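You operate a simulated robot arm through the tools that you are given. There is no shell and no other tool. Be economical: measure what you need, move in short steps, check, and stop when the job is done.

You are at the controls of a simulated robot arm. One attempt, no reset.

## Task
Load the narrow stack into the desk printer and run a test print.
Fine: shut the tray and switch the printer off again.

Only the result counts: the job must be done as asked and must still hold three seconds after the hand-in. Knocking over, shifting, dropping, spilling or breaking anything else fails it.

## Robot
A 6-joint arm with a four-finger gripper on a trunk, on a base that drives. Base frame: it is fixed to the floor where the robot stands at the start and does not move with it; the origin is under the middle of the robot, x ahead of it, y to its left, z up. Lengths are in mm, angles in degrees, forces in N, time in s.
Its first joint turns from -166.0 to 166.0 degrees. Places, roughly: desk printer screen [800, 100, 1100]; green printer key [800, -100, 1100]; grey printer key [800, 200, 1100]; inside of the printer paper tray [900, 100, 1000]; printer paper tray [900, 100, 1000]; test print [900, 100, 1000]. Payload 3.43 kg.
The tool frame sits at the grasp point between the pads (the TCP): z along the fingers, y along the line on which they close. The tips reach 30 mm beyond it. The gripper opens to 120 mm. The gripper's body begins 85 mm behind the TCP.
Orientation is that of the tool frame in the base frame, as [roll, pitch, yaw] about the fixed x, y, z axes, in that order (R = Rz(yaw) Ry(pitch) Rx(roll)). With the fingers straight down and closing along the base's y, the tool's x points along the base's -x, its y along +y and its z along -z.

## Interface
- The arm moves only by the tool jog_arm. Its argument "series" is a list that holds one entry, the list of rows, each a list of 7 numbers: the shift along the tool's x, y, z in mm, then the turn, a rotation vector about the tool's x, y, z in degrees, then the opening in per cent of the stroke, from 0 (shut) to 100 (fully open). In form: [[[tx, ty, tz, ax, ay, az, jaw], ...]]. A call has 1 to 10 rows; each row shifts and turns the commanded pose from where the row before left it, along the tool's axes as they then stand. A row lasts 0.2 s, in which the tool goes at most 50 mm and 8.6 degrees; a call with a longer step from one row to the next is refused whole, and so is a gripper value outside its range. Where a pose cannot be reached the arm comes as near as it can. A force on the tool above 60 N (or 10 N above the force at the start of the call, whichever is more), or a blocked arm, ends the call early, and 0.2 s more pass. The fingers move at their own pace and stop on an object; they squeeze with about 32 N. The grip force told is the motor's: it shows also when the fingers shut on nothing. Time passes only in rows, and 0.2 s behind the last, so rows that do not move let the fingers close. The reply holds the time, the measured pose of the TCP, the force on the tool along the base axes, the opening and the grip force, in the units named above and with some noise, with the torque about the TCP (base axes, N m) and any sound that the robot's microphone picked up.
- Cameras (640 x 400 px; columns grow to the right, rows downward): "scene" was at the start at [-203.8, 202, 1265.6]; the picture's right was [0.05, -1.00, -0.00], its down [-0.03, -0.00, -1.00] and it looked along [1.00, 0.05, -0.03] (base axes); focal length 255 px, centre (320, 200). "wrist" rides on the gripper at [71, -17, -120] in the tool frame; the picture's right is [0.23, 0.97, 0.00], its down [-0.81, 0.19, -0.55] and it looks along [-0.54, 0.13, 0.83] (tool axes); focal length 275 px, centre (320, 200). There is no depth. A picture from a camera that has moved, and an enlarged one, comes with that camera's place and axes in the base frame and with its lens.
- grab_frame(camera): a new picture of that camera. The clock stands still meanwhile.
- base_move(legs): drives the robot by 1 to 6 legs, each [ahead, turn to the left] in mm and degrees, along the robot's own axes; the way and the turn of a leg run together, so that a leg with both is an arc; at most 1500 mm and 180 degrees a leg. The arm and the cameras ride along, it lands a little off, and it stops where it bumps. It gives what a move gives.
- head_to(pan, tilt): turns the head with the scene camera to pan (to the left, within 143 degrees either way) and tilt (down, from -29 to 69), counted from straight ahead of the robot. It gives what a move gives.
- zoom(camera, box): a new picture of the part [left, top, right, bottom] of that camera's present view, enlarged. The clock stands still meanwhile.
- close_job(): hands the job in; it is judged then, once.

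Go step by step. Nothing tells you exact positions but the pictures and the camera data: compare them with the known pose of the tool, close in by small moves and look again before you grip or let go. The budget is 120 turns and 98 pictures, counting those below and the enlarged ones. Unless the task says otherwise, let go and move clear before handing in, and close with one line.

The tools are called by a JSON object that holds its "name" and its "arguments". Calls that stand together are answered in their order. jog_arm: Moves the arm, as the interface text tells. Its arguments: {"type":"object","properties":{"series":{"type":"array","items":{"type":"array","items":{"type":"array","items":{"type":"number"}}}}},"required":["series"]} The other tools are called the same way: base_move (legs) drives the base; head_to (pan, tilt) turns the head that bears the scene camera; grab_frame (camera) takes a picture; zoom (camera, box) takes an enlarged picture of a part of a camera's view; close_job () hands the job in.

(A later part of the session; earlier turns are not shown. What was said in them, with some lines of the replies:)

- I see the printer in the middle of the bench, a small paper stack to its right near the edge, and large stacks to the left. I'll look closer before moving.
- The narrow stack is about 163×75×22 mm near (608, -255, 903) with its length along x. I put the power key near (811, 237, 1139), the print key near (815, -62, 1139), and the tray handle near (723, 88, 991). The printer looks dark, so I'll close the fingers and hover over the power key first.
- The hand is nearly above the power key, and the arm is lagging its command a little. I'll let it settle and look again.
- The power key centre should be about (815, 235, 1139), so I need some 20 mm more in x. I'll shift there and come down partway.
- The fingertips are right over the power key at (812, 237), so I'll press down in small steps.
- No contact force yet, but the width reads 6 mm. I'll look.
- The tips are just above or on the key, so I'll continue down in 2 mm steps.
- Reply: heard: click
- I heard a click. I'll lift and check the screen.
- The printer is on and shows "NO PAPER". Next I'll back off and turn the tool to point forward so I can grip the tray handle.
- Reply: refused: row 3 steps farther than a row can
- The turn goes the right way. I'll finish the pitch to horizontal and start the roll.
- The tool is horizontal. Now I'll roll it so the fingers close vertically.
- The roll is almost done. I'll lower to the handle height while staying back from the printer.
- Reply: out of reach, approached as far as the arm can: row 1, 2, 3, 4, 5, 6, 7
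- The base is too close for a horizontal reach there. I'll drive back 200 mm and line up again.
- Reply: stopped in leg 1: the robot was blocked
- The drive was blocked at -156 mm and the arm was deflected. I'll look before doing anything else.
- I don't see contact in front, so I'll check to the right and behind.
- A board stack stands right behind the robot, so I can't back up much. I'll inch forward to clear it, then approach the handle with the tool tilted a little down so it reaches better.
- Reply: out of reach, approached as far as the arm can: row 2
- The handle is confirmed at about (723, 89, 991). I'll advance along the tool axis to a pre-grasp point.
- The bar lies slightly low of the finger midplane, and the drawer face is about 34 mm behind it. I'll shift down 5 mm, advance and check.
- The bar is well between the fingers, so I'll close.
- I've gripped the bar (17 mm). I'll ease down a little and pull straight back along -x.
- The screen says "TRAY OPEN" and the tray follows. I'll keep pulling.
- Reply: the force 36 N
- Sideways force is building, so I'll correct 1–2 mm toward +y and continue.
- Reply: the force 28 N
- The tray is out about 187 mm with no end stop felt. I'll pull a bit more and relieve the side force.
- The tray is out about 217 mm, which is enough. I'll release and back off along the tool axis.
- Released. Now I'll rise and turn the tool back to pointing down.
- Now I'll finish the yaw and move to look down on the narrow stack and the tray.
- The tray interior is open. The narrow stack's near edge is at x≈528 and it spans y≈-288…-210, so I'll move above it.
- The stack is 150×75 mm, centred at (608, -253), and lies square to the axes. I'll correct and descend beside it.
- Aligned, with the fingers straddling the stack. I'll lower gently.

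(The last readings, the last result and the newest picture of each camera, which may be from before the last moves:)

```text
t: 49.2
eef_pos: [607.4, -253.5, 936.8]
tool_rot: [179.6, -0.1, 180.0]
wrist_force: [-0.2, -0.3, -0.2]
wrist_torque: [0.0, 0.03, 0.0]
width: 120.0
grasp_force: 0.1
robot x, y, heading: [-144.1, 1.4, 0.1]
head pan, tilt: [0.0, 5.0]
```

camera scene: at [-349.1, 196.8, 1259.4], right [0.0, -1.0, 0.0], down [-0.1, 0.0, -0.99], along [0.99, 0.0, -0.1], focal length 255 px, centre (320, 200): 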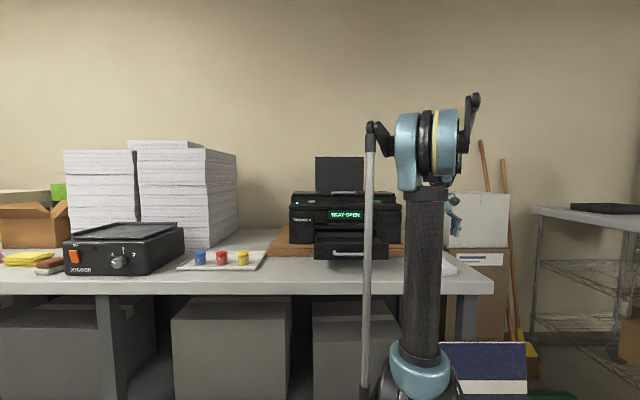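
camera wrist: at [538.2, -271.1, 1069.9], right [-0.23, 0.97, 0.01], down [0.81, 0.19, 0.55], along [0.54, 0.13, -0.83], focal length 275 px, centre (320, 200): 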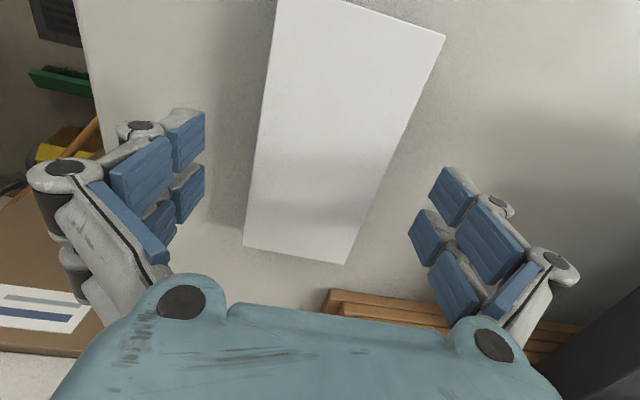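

Tips should be a few mm above the table, so I'll close on the stack.

{"name": "jog_arm", "arguments": {"series": [[[0, 0, 0, 0, 0, 0, 75], [0, 0, 0, 0, 0, 0, 62], [0, 0, 0, 0, 0, 0, 55], [0, 0, 0, 0, 0, 0, 50], [0, 0, 0, 0, 0, 0, 50], [0, 0, 0, 0, 0, 0, 50]]]}}

{"name": "grab_frame", "arguments": {"camera": "wrist"}}

```text
t: 50.6
eef_pos: [607.7, -253.0, 937.8]
tool_rot: [179.8, -0.2, 180.0]
wrist_force: [2.1, -1.6, 8.2]
wrist_torque: [0.06, 0.12, -0.14]
width: 74.7
grasp_force: 31.9
robot x, y, heading: [-146.9, 4.3, -0.0]
head pan, tilt: [0.0, 5.0]
```

```text
62 pictures are left
camera wrist: at [537.1, -271.1, 1059.2], right [-0.23, 0.97, 0.0], down [0.81, 0.19, 0.55], along [0.54, 0.13, -0.83], focal length 275 px, centre (320, 200)
```

wrist: 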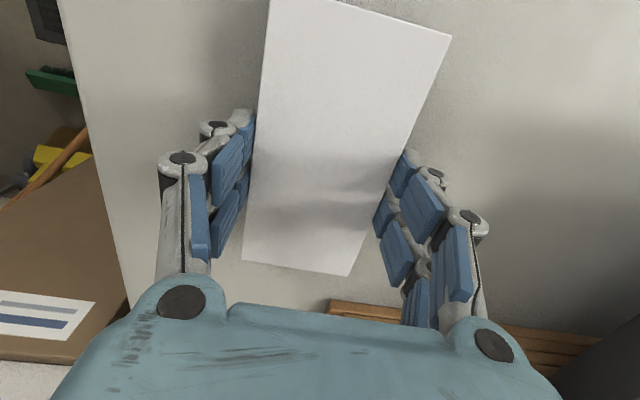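

Gripped at 74.7 mm with about 32 N. I'll lift slowly and check.

{"name": "jog_arm", "arguments": {"series": [[[0, 0, -5, 0, 0, 0, 45], [0, 0, -10, 0, 0, 0, 45], [0, 0, -20, 0, 0, 0, 45], [0, 0, -30, 0, 0, 0, 45], [0, 0, 0, 0, 0, 0, 45]]]}}

{"name": "grab_frame", "arguments": {"camera": "wrist"}}

{"name": "grab_frame", "arguments": {"camera": "scene"}}

```text
t: 51.8
eef_pos: [606.5, -254.9, 1000.9]
tool_rot: [179.7, -0.2, 179.9]
wrist_force: [0.0, -0.3, -2.1]
wrist_torque: [0.03, -0.02, 0.0]
width: 74.7
grasp_force: 31.8
robot x, y, heading: [-148.5, 4.0, 0.2]
head pan, tilt: [0.0, 5.0]
```

```text
61 pictures are left
camera wrist: at [536.9, -272.0, 1123.2], right [-0.23, 0.97, 0.01], down [0.81, 0.19, 0.55], along [0.54, 0.13, -0.83], focal length 275 px, centre (320, 200)
```

wrist: 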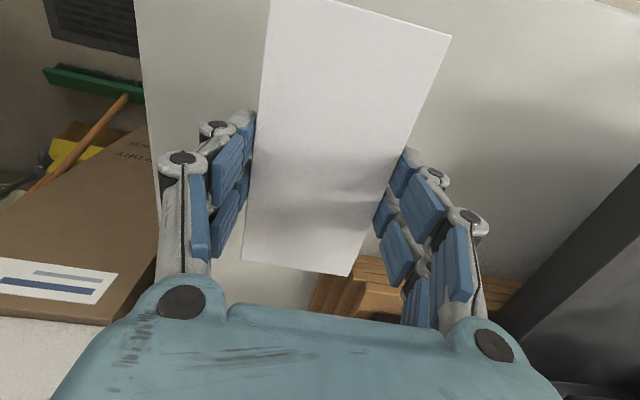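

```text
60 pictures are left
camera scene: at [-349.0, 196.8, 1259.5], right [0.0, -1.0, 0.0], down [-0.1, 0.0, -0.99], along [0.99, 0.0, -0.1], focal length 255 px, centre (320, 200)
```

scene: 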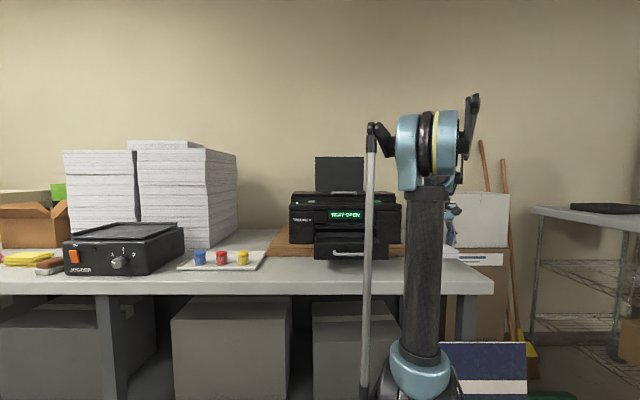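

The stack is held. The open tray interior spans roughly x 545–757, y -45–205, with its rim at about 1018. I'll rise and carry the stack over to (640, 85).

{"name": "jog_arm", "arguments": {"series": [[[0, 0, -40, 0, 0, 0, 45], [0, 0, -40, 0, 0, 0, 45], [0, 0, -30, 0, 0, 0, 45], [-4, 40, 0, 0, 0, 0, 45], [-4, 45, 0, 0, 0, 0, 45], [-4, 45, 0, 0, 0, 0, 45], [-4, 45, 0, 0, 0, 0, 45], [-4, 45, 0, 0, 0, 0, 45], [-4, 45, 0, 0, 0, 0, 45], [0, 0, 0, 0, 0, 0, 45]]]}}

{"name": "jog_arm", "arguments": {"series": [[[-4, 40, 0, 0, 0, 0, 45], [-4, 35, 0, 0, 0, 0, 45], [0, 0, 0, 0, 0, 0, 45], [0, 0, 0, 0, 0, 0, 45]]]}}

{"name": "grab_frame", "arguments": {"camera": "wrist"}}

{"name": "grab_frame", "arguments": {"camera": "scene"}}

```text
t: 54.0
eef_pos: [631.6, 11.6, 1113.0]
tool_rot: [179.7, 0.0, 180.0]
wrist_force: [-0.2, 0.6, -3.0]
wrist_torque: [0.01, 0.01, 0.02]
width: 74.8
grasp_force: 32.0
robot x, y, heading: [-145.9, 5.8, -0.0]
head pan, tilt: [0.0, 5.0]
```

```text
t: 55.0
eef_pos: [641.8, 85.0, 1114.6]
tool_rot: [179.6, 0.0, -180.0]
wrist_force: [-0.5, 0.9, -3.0]
wrist_torque: [-0.02, -0.01, -0.02]
width: 74.5
grasp_force: 32.5
robot x, y, heading: [-147.7, 6.8, 0.1]
head pan, tilt: [0.0, 5.0]
```

```text
59 pictures are left
camera wrist: at [570.8, 66.2, 1235.9], right [-0.23, 0.97, 0.01], down [0.81, 0.19, 0.55], along [0.54, 0.13, -0.83], focal length 275 px, centre (320, 200)
```

wrist: 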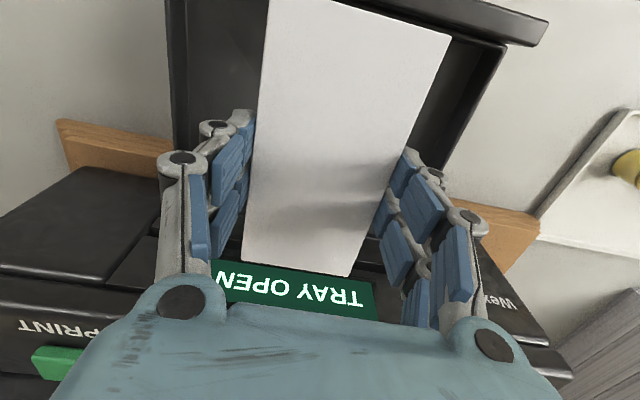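

```text
58 pictures are left
camera scene: at [-349.0, 196.9, 1259.4], right [0.0, -1.0, 0.0], down [-0.1, 0.0, -0.99], along [0.99, 0.0, -0.1], focal length 255 px, centre (320, 200)
```

scene: 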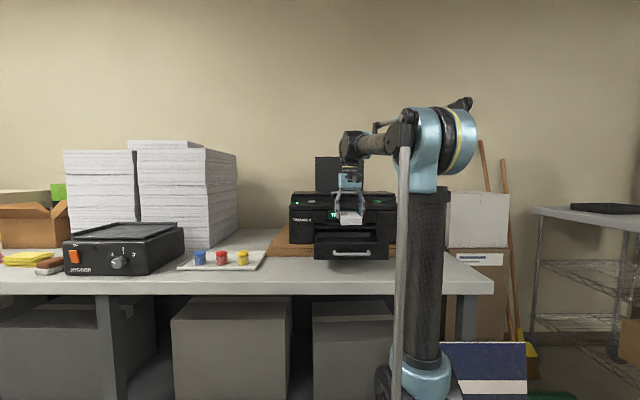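

The stack is over the tray with about 28 mm clearance to the printer. I'll lower it into the tray, slowly near the floor.

{"name": "jog_arm", "arguments": {"series": [[[4, 0, 20, 0, 0, 0, 45], [0, 0, 30, 0, 0, 0, 45], [0, 0, 20, 0, 0, 0, 45], [0, 0, 15, 0, 0, 0, 45], [0, 0, 0, 0, 0, 0, 45]]]}}

{"name": "grab_frame", "arguments": {"camera": "wrist"}}

{"name": "zoom", "arguments": {"camera": "scene", "box": [280, 170, 420, 280]}}

```text
t: 56.2
eef_pos: [636.6, 84.3, 1027.8]
tool_rot: [179.7, -0.2, 180.0]
wrist_force: [-0.1, -0.2, -1.5]
wrist_torque: [0.01, -0.02, -0.01]
width: 74.8
grasp_force: 32.1
robot x, y, heading: [-142.8, 7.0, 0.1]
head pan, tilt: [0.0, 5.0]
```

```text
57 pictures are left
camera wrist: at [565.9, 67.0, 1149.9], right [-0.23, 0.97, 0.01], down [0.81, 0.19, 0.55], along [0.54, 0.13, -0.83], focal length 275 px, centre (320, 200)
```

wrist: 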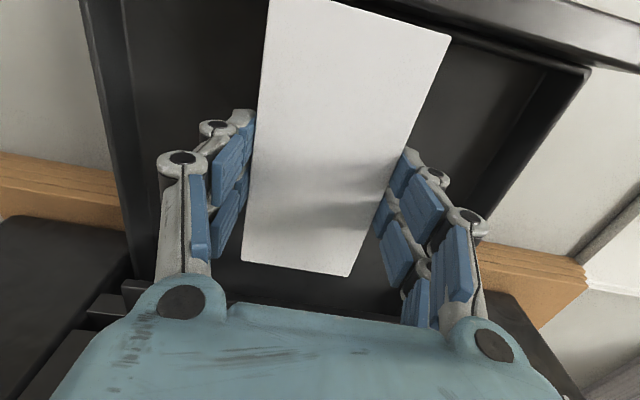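

```text
3.64 times, centred on (350, 225) of scene
camera zoom: at [-349.0, 196.9, 1259.4], right [0.0, -1.0, 0.0], down [-0.1, 0.0, -0.99], along [0.99, 0.0, -0.1], focal length 929 px, centre (211, 109)
```

zoom: 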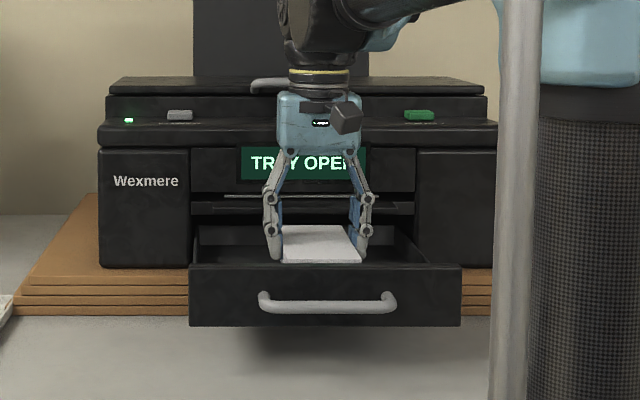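

The stack is entering the tray cleanly. I'll continue down in small steps until I feel contact.

{"name": "jog_arm", "arguments": {"series": [[[0, 0, 8, 0, 0, 0, 45], [0, 0, 6, 0, 0, 0, 45], [0, 0, 4, 0, 0, 0, 45], [0, 0, 3, 0, 0, 0, 45], [0, 0, 3, 0, 0, 0, 45], [0, 0, 0, 0, 0, 0, 45]]]}}

```text
t: 57.6
eef_pos: [636.7, 85.6, 1004.5]
tool_rot: [179.7, -0.1, 180.0]
wrist_force: [-0.4, -0.2, -2.3]
wrist_torque: [0.01, -0.03, -0.03]
width: 74.8
grasp_force: 32.2
robot x, y, heading: [-145.1, 6.5, -0.2]
head pan, tilt: [0.0, 5.0]
```

{"name": "jog_arm", "arguments": {"series": [[[0, 0, 2, 0, 0, 0, 45], [0, 0, 2, 0, 0, 0, 45], [0, 0, 2, 0, 0, 0, 45], [0, 0, 0, 0, 0, 0, 45]]]}}

```text
t: 58.6
eef_pos: [635.4, 84.9, 998.6]
tool_rot: [179.7, 0.0, -180.0]
wrist_force: [0.5, -1.6, 9.2]
wrist_torque: [0.26, -0.84, -0.12]
width: 74.9
grasp_force: 32.1
robot x, y, heading: [-146.4, 4.0, 0.3]
head pan, tilt: [0.0, 5.0]
```

Contact with the tray floor. I'll settle 1 mm and release gently.

{"name": "jog_arm", "arguments": {"series": [[[0, 0, 1, 0, 0, 0, 62], [0, 0, 0, 0, 0, 0, 70], [0, 0, 0, 0, 0, 0, 85], [0, 0, 0, 0, 0, 0, 85], [0, 0, -20, 0, 0, 0, 85], [0, 0, -40, 0, 0, 0, 85], [0, 0, -45, 0, 0, 0, 85], [0, 0, 0, 0, 0, 0, 85]]]}}

{"name": "grab_frame", "arguments": {"camera": "wrist"}}

{"name": "zoom", "arguments": {"camera": "scene", "box": [280, 170, 420, 280]}}

```text
t: 60.4
eef_pos: [636.7, 82.3, 1103.1]
tool_rot: [179.8, -0.1, 179.9]
wrist_force: [-0.2, 0.1, 0.3]
wrist_torque: [-0.03, -0.01, -0.03]
width: 102.2
grasp_force: 0.1
robot x, y, heading: [-144.4, 6.8, -0.1]
head pan, tilt: [0.0, 5.0]
```

```text
55 pictures are left
camera wrist: at [567.3, 64.5, 1224.4], right [-0.23, 0.97, 0.01], down [0.81, 0.19, 0.55], along [0.54, 0.13, -0.83], focal length 275 px, centre (320, 200)
```

wrist: 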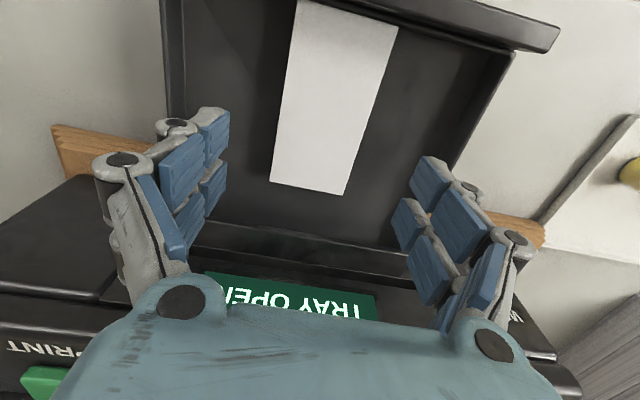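

```text
3.64 times, centred on (350, 225) of scene
camera zoom: at [-349.1, 196.8, 1259.4], right [0.0, -1.0, 0.0], down [-0.1, 0.0, -0.99], along [0.99, 0.0, -0.1], focal length 929 px, centre (211, 109)
```

zoom: 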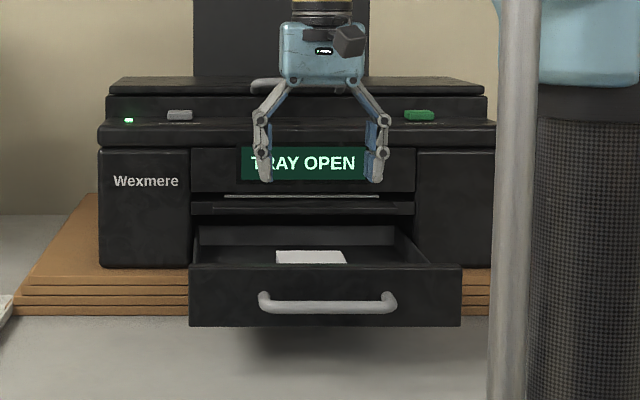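

The stack lies flat in the tray. Next I'll move in front of the handle with closed fingers to push the tray shut.

{"name": "jog_arm", "arguments": {"series": [[[45, 2, -5, 0, 0, 0, 85], [45, 2, 0, 0, 0, 0, 0], [45, 2, 0, 0, 0, 0, 0], [48, 1, 0, 0, 0, 0, 0], [0, 0, 0, 0, 0, 0, 0], [0, 0, 40, 0, 0, 0, 0], [0, 0, 40, 0, 0, 0, 0], [0, 0, 36, 0, 0, 0, 0], [0, 0, 0, 0, 0, 0, 0]]]}}

{"name": "grab_frame", "arguments": {"camera": "wrist"}}

{"name": "grab_frame", "arguments": {"camera": "scene"}}

```text
t: 62.4
eef_pos: [454.5, 92.3, 991.4]
tool_rot: [179.7, -0.1, -180.0]
wrist_force: [-0.2, 0.0, 0.4]
wrist_torque: [-0.02, 0.0, -0.01]
width: 0.0
grasp_force: 31.7
robot x, y, heading: [-147.8, 8.0, 0.5]
head pan, tilt: [0.0, 5.0]
```

```text
53 pictures are left
camera wrist: at [383.5, 74.3, 1112.3], right [-0.23, 0.97, 0.01], down [0.81, 0.19, 0.55], along [0.54, 0.13, -0.83], focal length 275 px, centre (320, 200)
```

wrist: 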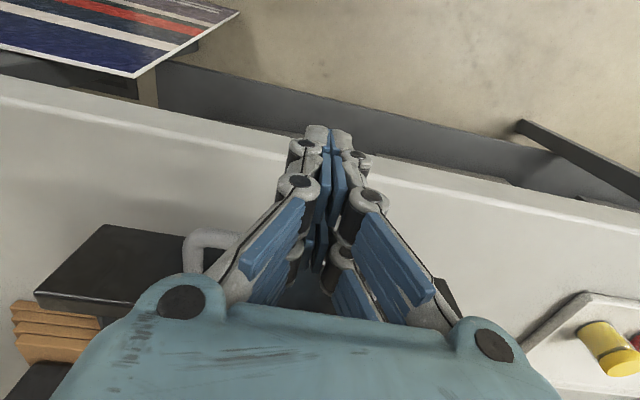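

```text
52 pictures are left
camera scene: at [-349.2, 196.8, 1259.4], right [0.0, -1.0, 0.0], down [-0.1, 0.0, -0.99], along [0.99, 0.0, -0.1], focal length 255 px, centre (320, 200)
```

scene: 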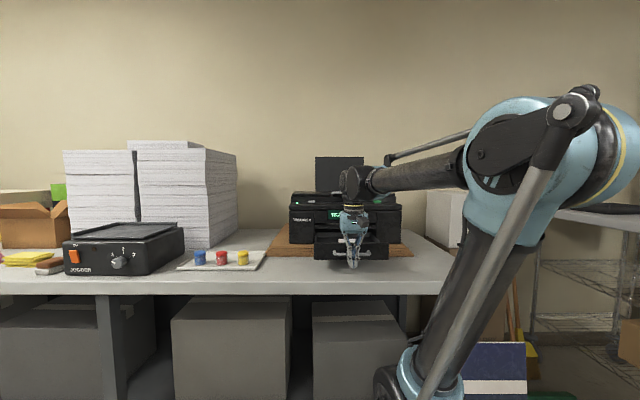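

Fingers are in front of the handle centre, so I'll push in smoothly.

{"name": "jog_arm", "arguments": {"series": [[[-12, -1, 0, 0, 0, 0, 0], [-15, 0, 0, 0, 0, 0, 0], [-15, 0, 0, 0, 0, 0, 0], [-15, 0, 0, 0, 0, 0, 0], [-15, 0, 0, 0, 0, 0, 0], [-15, 0, 0, 0, 0, 0, 0], [-15, 0, 0, 0, 0, 0, 0], [-15, 0, 0, 0, 0, 0, 0], [0, 0, 0, 0, 0, 0, 0]]]}}

{"name": "zoom", "arguments": {"camera": "scene", "box": [280, 170, 420, 280]}}

```text
t: 64.4
eef_pos: [569.9, 90.3, 993.3]
tool_rot: [179.7, -0.1, 179.9]
wrist_force: [-0.4, 0.3, -0.1]
wrist_torque: [-0.01, 0.03, 0.02]
width: 0.1
grasp_force: 33.8
robot x, y, heading: [-142.6, 2.8, 0.1]
head pan, tilt: [0.0, 5.0]
```

```text
3.64 times, centred on (350, 225) of scene
camera zoom: at [-349.1, 196.9, 1259.4], right [0.0, -1.0, 0.0], down [-0.1, 0.0, -0.99], along [0.99, 0.0, -0.1], focal length 929 px, centre (211, 109)
```

zoom: 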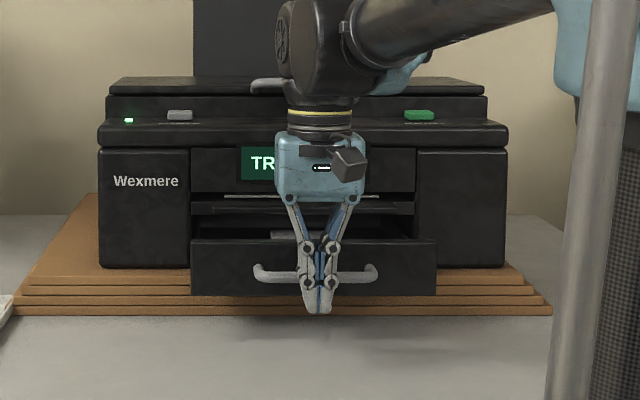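

The tray is sliding in freely. I'll continue pushing towards closed, watching the force.

{"name": "jog_arm", "arguments": {"series": [[[-15, 0, 0, 0, 0, 0, 0], [-15, 0, 0, 0, 0, 0, 0], [-15, 0, 0, 0, 0, 0, 0], [-15, 0, 0, 0, 0, 0, 0], [-15, 0, 0, 0, 0, 0, 0], [-15, 0, 0, 0, 0, 0, 0], [-15, 0, 0, 0, 0, 0, 0], [-10, 0, 0, 0, 0, 0, 0], [0, 0, 0, 0, 0, 0, 0]]]}}

{"name": "zoom", "arguments": {"camera": "scene", "box": [280, 170, 420, 280]}}

```text
t: 66.4
eef_pos: [683.3, 91.5, 991.7]
tool_rot: [179.7, -0.2, 180.0]
wrist_force: [0.9, -0.7, 0.1]
wrist_torque: [-0.02, -0.04, 0.03]
width: 0.1
grasp_force: 33.3
robot x, y, heading: [-149.1, 5.8, 0.2]
head pan, tilt: [0.0, 5.0]
```

```text
3.64 times, centred on (350, 225) of scene
camera zoom: at [-349.1, 196.9, 1259.4], right [0.0, -1.0, 0.0], down [-0.1, 0.0, -0.99], along [0.99, 0.0, -0.1], focal length 929 px, centre (211, 109)
```

zoom: 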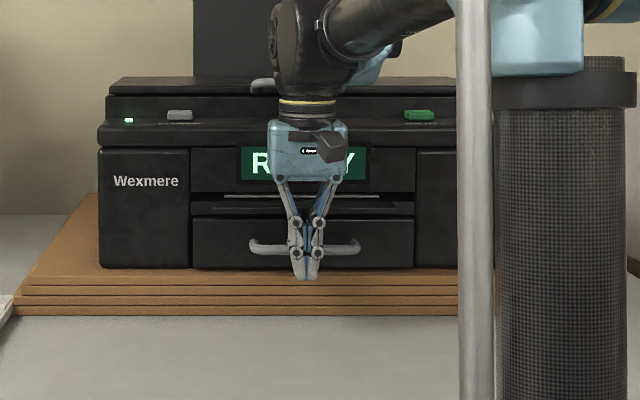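

The screen now reads "READY". I'll push the last bit until firm contact.

{"name": "jog_arm", "arguments": {"series": [[[-8, 0, 0, 0, 0, 0, 0], [-5, 0, 0, 0, 0, 0, 0], [-4, 0, 0, 0, 0, 0, 0], [-4, 0, 0, 0, 0, 0, 0], [-3, 0, 0, 0, 0, 0, 0], [0, 0, 0, 0, 0, 0, 0]]]}}

```text
t: 67.0
eef_pos: [681.4, 90.5, 999.6]
tool_rot: [179.7, 0.1, -179.9]
wrist_force: [3.0, 1.2, -3.0]
wrist_torque: [-0.02, 0.27, 0.03]
width: 0.0
grasp_force: 33.3
robot x, y, heading: [-144.6, 5.8, 0.5]
head pan, tilt: [0.0, 5.0]
stopped in row 2: the force on the tool passed its limit at 72 N (the readings are from after the stop); the commanded pose is now the measured one
```

It met a firm stop. I'll look before deciding whether that's the drawer or the hand.

{"name": "zoom", "arguments": {"camera": "scene", "box": [280, 170, 420, 280]}}

{"name": "grab_frame", "arguments": {"camera": "wrist"}}

```text
3.64 times, centred on (350, 225) of scene
camera zoom: at [-348.2, 197.0, 1259.6], right [0.0, -1.0, 0.0], down [-0.1, 0.0, -0.99], along [0.99, 0.0, -0.1], focal length 929 px, centre (211, 109)
```

zoom: 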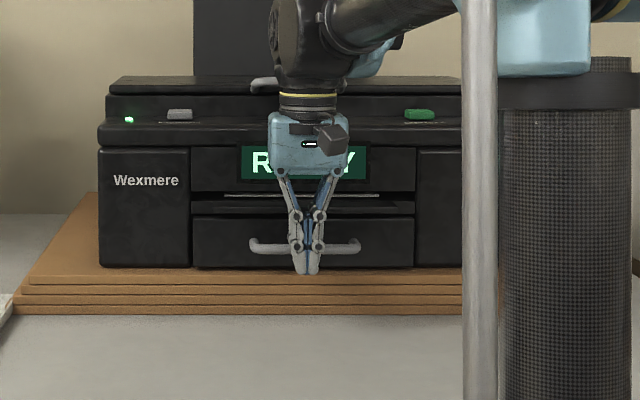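

```text
48 pictures are left
camera wrist: at [610.4, 74.0, 1121.0], right [-0.23, 0.97, 0.0], down [0.81, 0.19, 0.56], along [0.54, 0.13, -0.83], focal length 275 px, centre (320, 200)
```

wrist: 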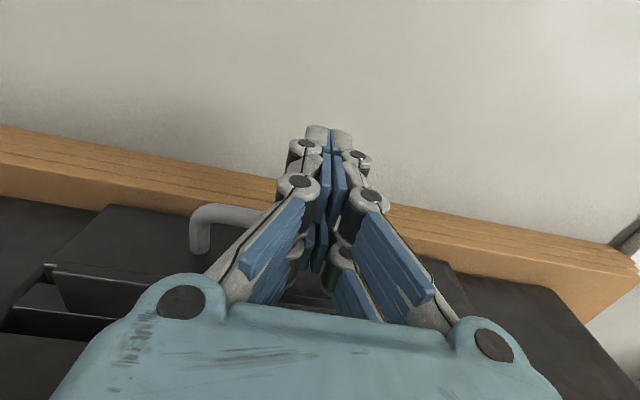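

The screen reads READY and the drawer looks flush. I'll back off and check it from the hand camera.

{"name": "jog_arm", "arguments": {"series": [[[20, 0, 0, 0, 0, 0, 0], [40, 0, 0, 0, 0, 0, 0], [45, 0, -20, 0, 0, 0, 0], [30, 0, -40, 0, 0, 0, 0], [0, 0, -40, 0, 0, 0, 0], [0, -40, -30, 0, 0, 0, 0], [0, 0, 0, 0, 0, 0, 0]]]}}

{"name": "grab_frame", "arguments": {"camera": "wrist"}}

{"name": "zoom", "arguments": {"camera": "scene", "box": [280, 170, 420, 280]}}

```text
t: 68.6
eef_pos: [545.3, 50.2, 1129.2]
tool_rot: [179.8, 0.1, 180.0]
wrist_force: [-0.6, 0.3, 0.7]
wrist_torque: [-0.02, 0.05, 0.01]
width: 0.0
grasp_force: 32.7
robot x, y, heading: [-145.7, 6.1, 0.3]
head pan, tilt: [0.0, 5.0]
```

```text
47 pictures are left
camera wrist: at [474.0, 32.9, 1251.2], right [-0.23, 0.97, 0.0], down [0.81, 0.19, 0.56], along [0.54, 0.13, -0.83], focal length 275 px, centre (320, 200)
```

wrist: 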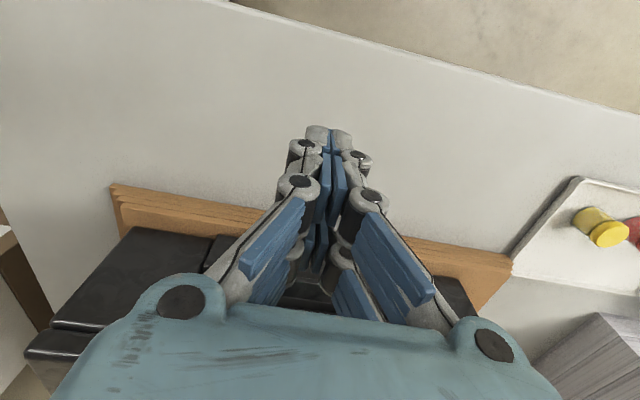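

```text
3.64 times, centred on (350, 225) of scene
camera zoom: at [-349.4, 196.8, 1259.4], right [0.0, -1.0, 0.0], down [-0.1, 0.0, -0.99], along [0.99, 0.0, -0.1], focal length 929 px, centre (211, 109)
```

zoom: 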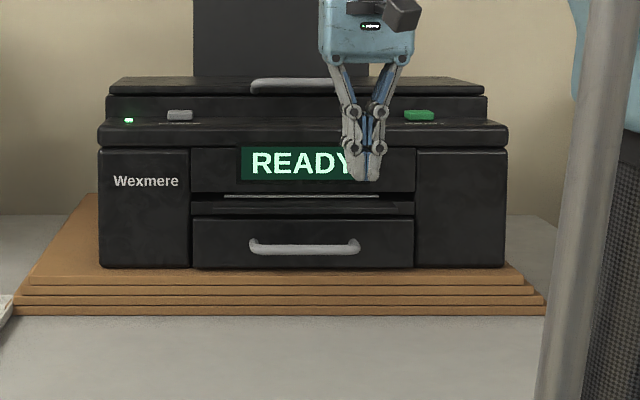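

{"name": "zoom", "arguments": {"camera": "scene", "box": [315, 210, 385, 250]}}

```text
9.14 times, centred on (350, 230) of scene
camera zoom: at [-349.4, 196.8, 1259.4], right [0.0, -1.0, 0.0], down [-0.1, 0.0, -0.99], along [0.99, 0.0, -0.1], focal length 2336 px, centre (46, -74)
```

zoom: 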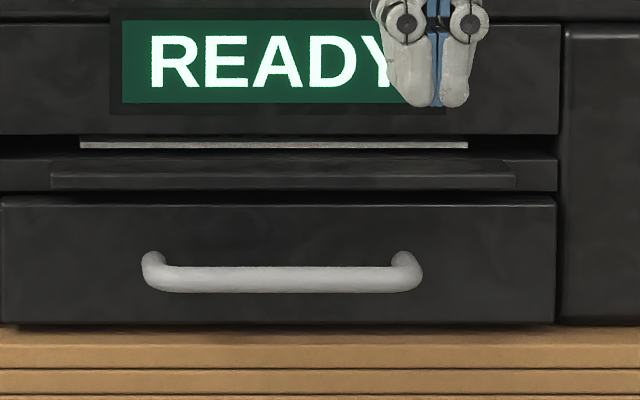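

The drawer is flush and the printer is READY. I'll raise the hand and drive forward 130 mm to reach the keys comfortably.

{"name": "jog_arm", "arguments": {"series": [[[0, -30, -40, 0, 0, 0, 0], [0, -30, -40, 0, 0, 0, 0], [0, -30, -40, 0, 0, 0, 0], [0, 0, 0, 0, 0, 0, 0]]]}}

{"name": "base_move", "arguments": {"legs": [[130, 0]]}}

{"name": "grab_frame", "arguments": {"camera": "wrist"}}

```text
t: 69.6
eef_pos: [548.1, -39.7, 1250.4]
tool_rot: [179.7, 0.1, -179.8]
wrist_force: [-0.5, -1.0, 0.0]
wrist_torque: [-0.01, -0.02, 0.01]
width: 0.2
grasp_force: 33.3
robot x, y, heading: [-144.3, 4.8, 0.1]
head pan, tilt: [0.0, 5.0]
```

```text
t: 70.9
eef_pos: [677.3, -40.2, 1251.3]
tool_rot: [179.6, 0.1, 179.8]
wrist_force: [0.1, -0.4, 0.0]
wrist_torque: [-0.04, -0.02, 0.01]
width: 0.0
grasp_force: 33.9
robot x, y, heading: [-17.5, 8.7, 0.2]
head pan, tilt: [0.0, 5.0]
```

```text
44 pictures are left
camera wrist: at [606.1, -57.6, 1372.2], right [-0.23, 0.97, 0.0], down [0.81, 0.19, 0.56], along [0.54, 0.13, -0.83], focal length 275 px, centre (320, 200)
```

wrist: 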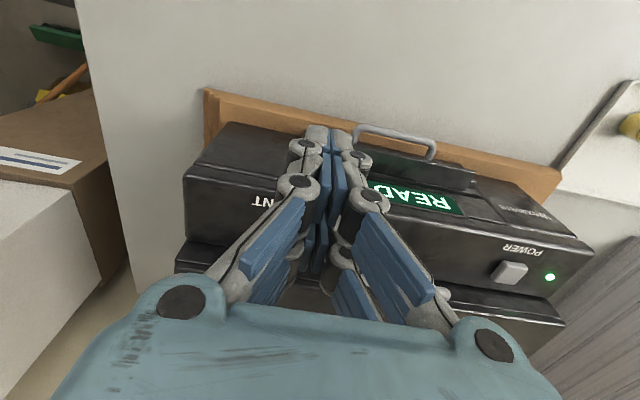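

The handle measures x≈727, i.e. fully shut. Now I'll hover over the PRINT key.

{"name": "jog_arm", "arguments": {"series": [[[-45, -8, 0, 0, 0, 0, 0], [-45, -7, 0, 0, 0, 0, 0], [-43, -7, 20, 0, 0, 0, 0], [0, 0, 25, 0, 0, 0, 0], [0, 0, 0, 0, 0, 0, 0], [0, 0, 0, 0, 0, 0, 0]]]}}

{"name": "zoom", "arguments": {"camera": "wrist", "box": [220, 60, 440, 200]}}

{"name": "zoom", "arguments": {"camera": "scene", "box": [280, 140, 440, 290]}}

```text
t: 72.3
eef_pos: [794.3, -61.1, 1214.6]
tool_rot: [179.7, 0.7, 180.0]
wrist_force: [-0.8, -0.7, -0.1]
wrist_torque: [0.0, 0.02, -0.02]
width: 0.3
grasp_force: 32.6
robot x, y, heading: [-18.3, 5.7, -0.1]
head pan, tilt: [0.0, 5.0]
```

```text
2.86 times, centred on (330, 130) of wrist
camera zoom: at [721.7, -78.5, 1335.3], right [-0.23, 0.97, 0.0], down [0.8, 0.19, 0.57], along [0.55, 0.13, -0.82], focal length 786 px, centre (291, 400)
```

zoom: 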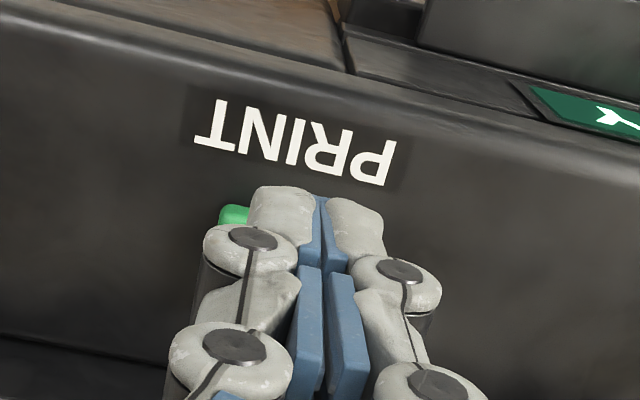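

```text
2.67 times, centred on (360, 215) of scene
camera zoom: at [-219.1, 197.7, 1259.4], right [0.0, -1.0, 0.0], down [-0.1, 0.0, -0.99], along [0.99, 0.0, -0.1], focal length 681 px, centre (213, 160)
```

zoom: 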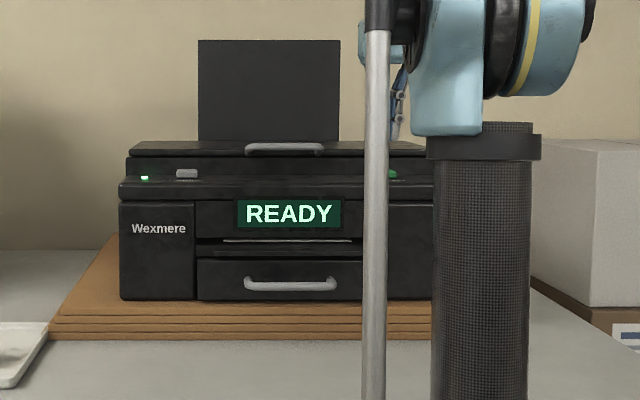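

{"name": "jog_arm", "arguments": {"series": [[[-19, -1, 5, 0, 0, 0, 0], [0, 0, 10, 0, 0, 0, 0], [0, 0, 0, 0, 0, 0, 0], [0, 0, 0, 0, 0, 0, 0]]]}}

{"name": "zoom", "arguments": {"camera": "wrist", "box": [220, 60, 440, 200]}}

```text
t: 73.3
eef_pos: [815.3, -62.6, 1200.2]
tool_rot: [179.7, 0.8, 179.8]
wrist_force: [-0.3, 0.2, 0.4]
wrist_torque: [-0.01, 0.03, -0.01]
width: 0.1
grasp_force: 33.5
robot x, y, heading: [-16.1, 6.0, -0.0]
head pan, tilt: [0.0, 5.0]
```

```text
2.86 times, centred on (330, 130) of wrist
camera zoom: at [741.7, -79.9, 1320.4], right [-0.23, 0.97, 0.0], down [0.8, 0.19, 0.57], along [0.55, 0.13, -0.82], focal length 786 px, centre (291, 400)
```

zoom: 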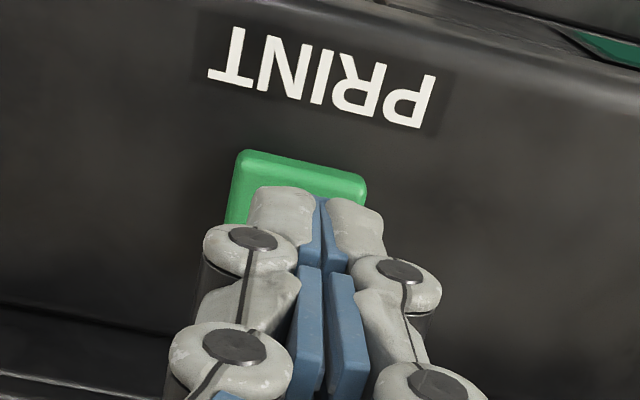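

Over the PRINT key, so I'll press as before, to about 1161.

{"name": "jog_arm", "arguments": {"series": [[[1, 1, 20, 0, 0, 0, 0], [0, 0, 10, 0, 0, 0, 0], [0, 0, 3, 0, 0, 0, 0], [0, 0, 2, 0, 0, 0, 0], [0, 0, 2, 0, 0, 0, 0], [0, 0, 2, 0, 0, 0, 0], [0, 0, 0, 0, 0, 0, 0]]]}}

```text
t: 74.9
eef_pos: [812.4, -61.6, 1162.1]
tool_rot: [179.6, 0.8, 179.9]
wrist_force: [1.2, -0.2, 3.7]
wrist_torque: [0.02, 0.01, 0.03]
width: 5.9
grasp_force: 33.3
robot x, y, heading: [-16.2, 3.1, 0.2]
head pan, tilt: [0.0, 5.0]
heard: click
```

Clicked. I'll lift straight up and watch the printer.

{"name": "jog_arm", "arguments": {"series": [[[0, 0, -10, 0, 0, 0, 0], [0, 0, -30, 0, 0, 0, 0], [0, 0, -40, 0, 0, 0, 0], [0, 0, 0, 0, 0, 0, 0]]]}}

{"name": "zoom", "arguments": {"camera": "scene", "box": [280, 140, 440, 290]}}

```text
t: 75.9
eef_pos: [813.0, -62.0, 1239.3]
tool_rot: [179.6, 0.8, 179.9]
wrist_force: [-1.3, 0.0, -0.4]
wrist_torque: [-0.03, 0.01, -0.01]
width: 0.2
grasp_force: 33.4
robot x, y, heading: [-16.2, 4.6, -0.1]
head pan, tilt: [0.0, 5.0]
```

```text
2.67 times, centred on (360, 215) of scene
camera zoom: at [-219.2, 197.7, 1259.4], right [0.0, -1.0, 0.0], down [-0.1, 0.0, -0.99], along [0.99, 0.0, -0.1], focal length 681 px, centre (213, 160)
```

zoom: 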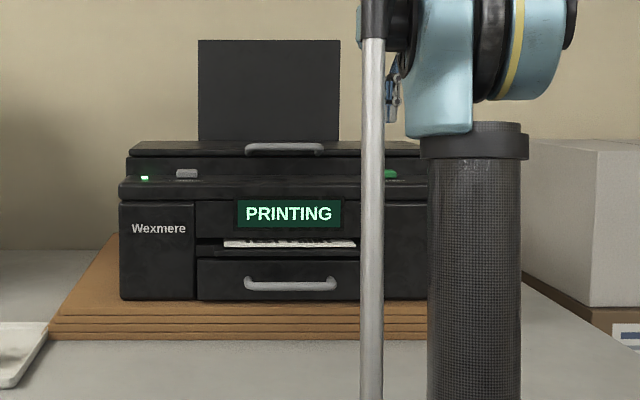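

It is printing. Meanwhile I'll move over to the power key at a safe height and wait.

{"name": "jog_arm", "arguments": {"series": [[[10, 40, -10, 0, 0, 0, 0], [10, 43, 0, 0, 0, 0, 0], [0, 43, 0, 0, 0, 0, 0], [0, 43, 0, 0, 0, 0, 0], [0, 43, 0, 0, 0, 0, 0], [0, 43, 0, 0, 0, 0, 0], [0, 43, 0, 0, 0, 0, 0], [0, 0, 0, 0, 0, 0, 0], [0, 0, 0, 0, 0, 0, 0], [0, 0, 0, 0, 0, 0, 0]]]}}

{"name": "zoom", "arguments": {"camera": "scene", "box": [280, 140, 440, 290]}}

```text
t: 78.1
eef_pos: [793.0, 237.9, 1252.0]
tool_rot: [179.7, 0.8, 179.8]
wrist_force: [0.3, -0.5, -0.1]
wrist_torque: [-0.02, 0.01, -0.01]
width: 0.0
grasp_force: 33.1
robot x, y, heading: [-17.6, 3.9, -0.0]
head pan, tilt: [0.0, 5.0]
```

```text
2.67 times, centred on (360, 215) of scene
camera zoom: at [-219.1, 197.7, 1259.4], right [0.0, -1.0, 0.0], down [-0.1, 0.0, -0.99], along [0.99, 0.0, -0.1], focal length 681 px, centre (213, 160)
```

zoom: 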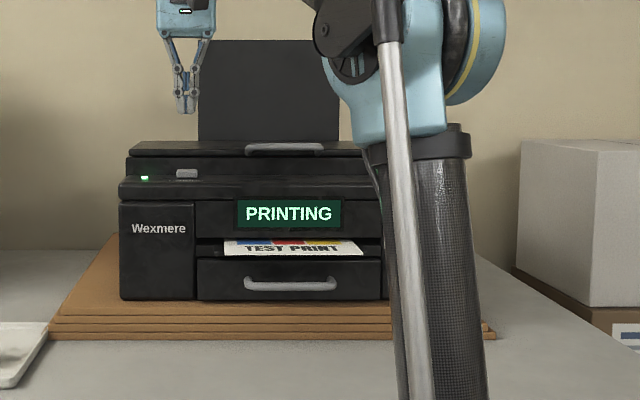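

The test print is coming out. I'll wait until it finishes.

{"name": "jog_arm", "arguments": {"series": [[[-20, 0, 20, 0, 0, 0, 0], [0, -1, 10, 0, 0, 0, 0], [0, 0, 10, 0, 0, 0, 0], [0, 0, 0, 0, 0, 0, 0], [0, 0, 0, 0, 0, 0, 0], [0, 0, 0, 0, 0, 0, 0], [0, 0, 0, 0, 0, 0, 0], [0, 0, 0, 0, 0, 0, 0], [0, 0, 0, 0, 0, 0, 0], [0, 0, 0, 0, 0, 0, 0]]]}}

{"name": "zoom", "arguments": {"camera": "scene", "box": [280, 140, 440, 290]}}

{"name": "zoom", "arguments": {"camera": "wrist", "box": [220, 60, 440, 200]}}

```text
t: 80.3
eef_pos: [813.1, 234.6, 1214.3]
tool_rot: [179.6, 0.8, 179.9]
wrist_force: [0.3, 0.1, -1.1]
wrist_torque: [-0.03, 0.03, -0.01]
width: 0.0
grasp_force: 33.1
robot x, y, heading: [-19.8, 1.9, 0.1]
head pan, tilt: [0.0, 5.0]
```

```text
2.67 times, centred on (360, 215) of scene
camera zoom: at [-219.2, 197.7, 1259.4], right [0.0, -1.0, 0.0], down [-0.1, 0.0, -0.99], along [0.99, 0.0, -0.1], focal length 681 px, centre (213, 160)
```

zoom: 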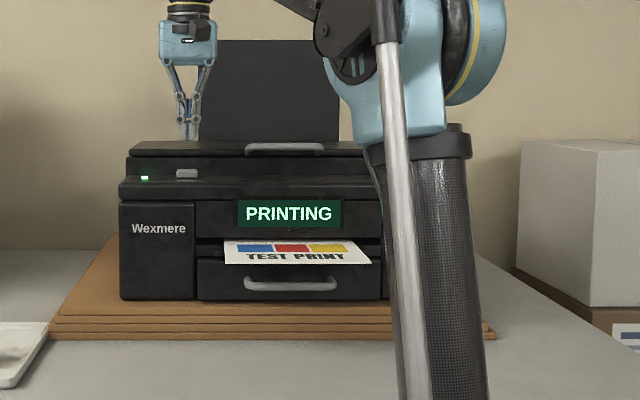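

```text
2.86 times, centred on (330, 130) of wrist
camera zoom: at [740.3, 217.5, 1333.8], right [-0.23, 0.97, 0.0], down [0.8, 0.19, 0.57], along [0.55, 0.13, -0.82], focal length 786 px, centre (291, 400)
```

zoom: 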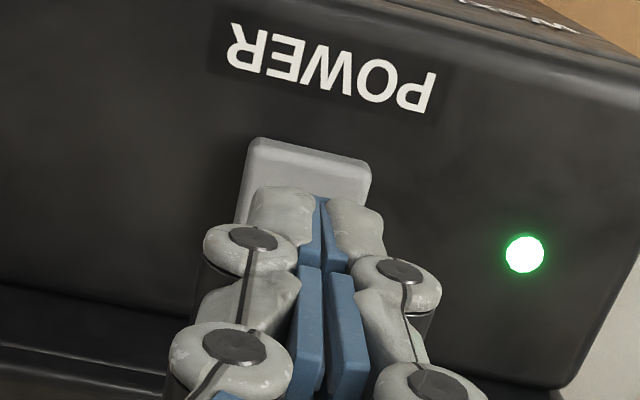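

Still printing, so I'll keep waiting over the power key.

{"name": "jog_arm", "arguments": {"series": [[[0, 0, 0, 0, 0, 0, 0], [0, 0, 0, 0, 0, 0, 0], [0, 0, 0, 0, 0, 0, 0], [0, 0, 0, 0, 0, 0, 0], [0, 0, 0, 0, 0, 0, 0], [0, 0, 0, 0, 0, 0, 0], [0, 0, 0, 0, 0, 0, 0], [0, 0, 0, 0, 0, 0, 0], [0, 0, 0, 0, 0, 0, 0], [0, 0, 0, 0, 0, 0, 0]]]}}

{"name": "zoom", "arguments": {"camera": "scene", "box": [280, 140, 440, 290]}}

```text
t: 82.5
eef_pos: [812.3, 235.2, 1214.2]
tool_rot: [179.8, 0.8, 179.9]
wrist_force: [0.3, -0.3, -0.5]
wrist_torque: [0.02, -0.02, -0.01]
width: 0.0
grasp_force: 33.6
robot x, y, heading: [-14.1, 9.8, -0.1]
head pan, tilt: [0.0, 5.0]
```

```text
2.67 times, centred on (360, 215) of scene
camera zoom: at [-219.2, 197.7, 1259.4], right [0.0, -1.0, 0.0], down [-0.1, 0.0, -0.99], along [0.99, 0.0, -0.1], focal length 681 px, centre (213, 160)
```

zoom: 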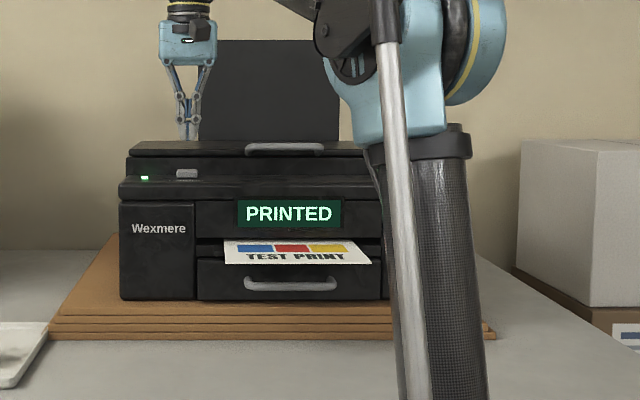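

The screen reads "PRINTED". Now I'll press the power key once to switch off.

{"name": "jog_arm", "arguments": {"series": [[[0, 1, 20, 0, 0, 0, 0], [0, 0, 20, 0, 0, 0, 0], [0, 0, 6, 0, 0, 0, 0], [0, 0, 3, 0, 0, 0, 0], [0, 0, 2, 0, 0, 0, 0], [0, 0, 2, 0, 0, 0, 0], [0, 0, 0, 0, 0, 0, 0]]]}}

```text
t: 84.1
eef_pos: [813.8, 236.2, 1162.0]
tool_rot: [179.7, 0.9, 179.9]
wrist_force: [0.6, -1.5, 3.7]
wrist_torque: [-0.06, 0.08, 0.03]
width: 6.1
grasp_force: 33.5
robot x, y, heading: [-16.9, 10.0, -0.0]
head pan, tilt: [0.0, 5.0]
heard: click
```

Clicked. I'll lift clear and check that it's off.

{"name": "jog_arm", "arguments": {"series": [[[0, 0, -10, 0, 0, 0, 0], [0, 0, -30, 0, 0, 0, 0], [0, 0, -40, 0, 0, 0, 0], [0, 0, -45, 0, 0, 0, 0], [30, 0, -30, 0, 0, 0, 0], [0, 0, 0, 0, 0, 0, 0]]]}}

{"name": "zoom", "arguments": {"camera": "scene", "box": [280, 140, 440, 290]}}

{"name": "grab_frame", "arguments": {"camera": "scene"}}

{"name": "grab_frame", "arguments": {"camera": "wrist"}}

```text
t: 85.5
eef_pos: [780.5, 233.3, 1316.4]
tool_rot: [179.6, 0.8, 179.9]
wrist_force: [0.4, 0.3, -0.4]
wrist_torque: [-0.03, 0.02, -0.04]
width: 0.0
grasp_force: 33.5
robot x, y, heading: [-13.7, 2.6, 0.4]
head pan, tilt: [0.0, 5.0]
```

```text
2.67 times, centred on (360, 215) of scene
camera zoom: at [-219.1, 197.7, 1259.4], right [0.0, -1.0, 0.0], down [-0.1, 0.0, -0.99], along [0.99, 0.0, -0.1], focal length 681 px, centre (213, 160)
```

zoom: 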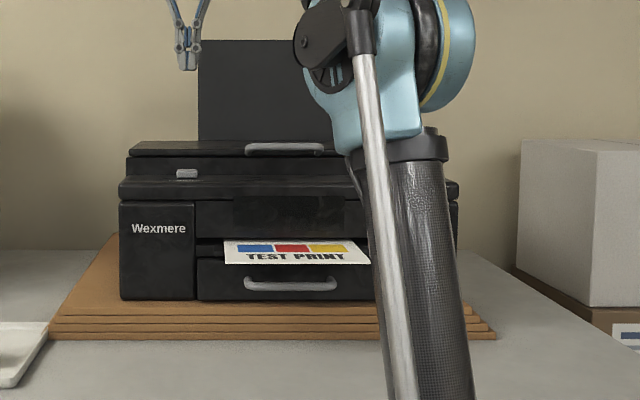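

```text
34 pictures are left
camera scene: at [-219.1, 197.7, 1259.4], right [0.0, -1.0, 0.0], down [-0.1, 0.0, -0.99], along [0.99, 0.0, -0.1], focal length 255 px, centre (320, 200)
```

scene: 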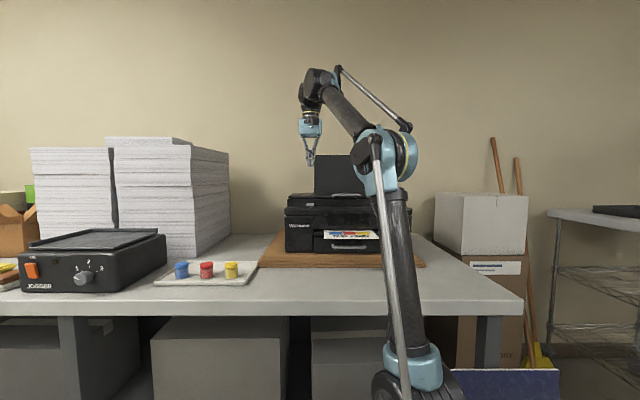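

```text
33 pictures are left
camera wrist: at [708.7, 216.5, 1436.3], right [-0.23, 0.97, 0.0], down [0.8, 0.19, 0.57], along [0.55, 0.13, -0.82], focal length 275 px, centre (320, 200)
```

wrist: 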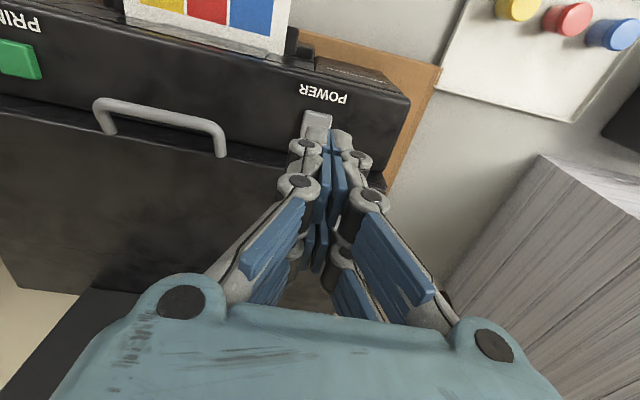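

The printer is off, the tray is shut, the test print is out, and nothing in view has been moved. I'm handing in.

{"name": "close_job", "arguments": {}}

```text
The job is handed in.
```

I loaded the narrow stack, shut the tray, ran the test print (the screen read "PRINTED"), and switched the printer off again. While backing up, the base bumped the board stack behind the robot; I saw no shift, but did not compare it before and after.
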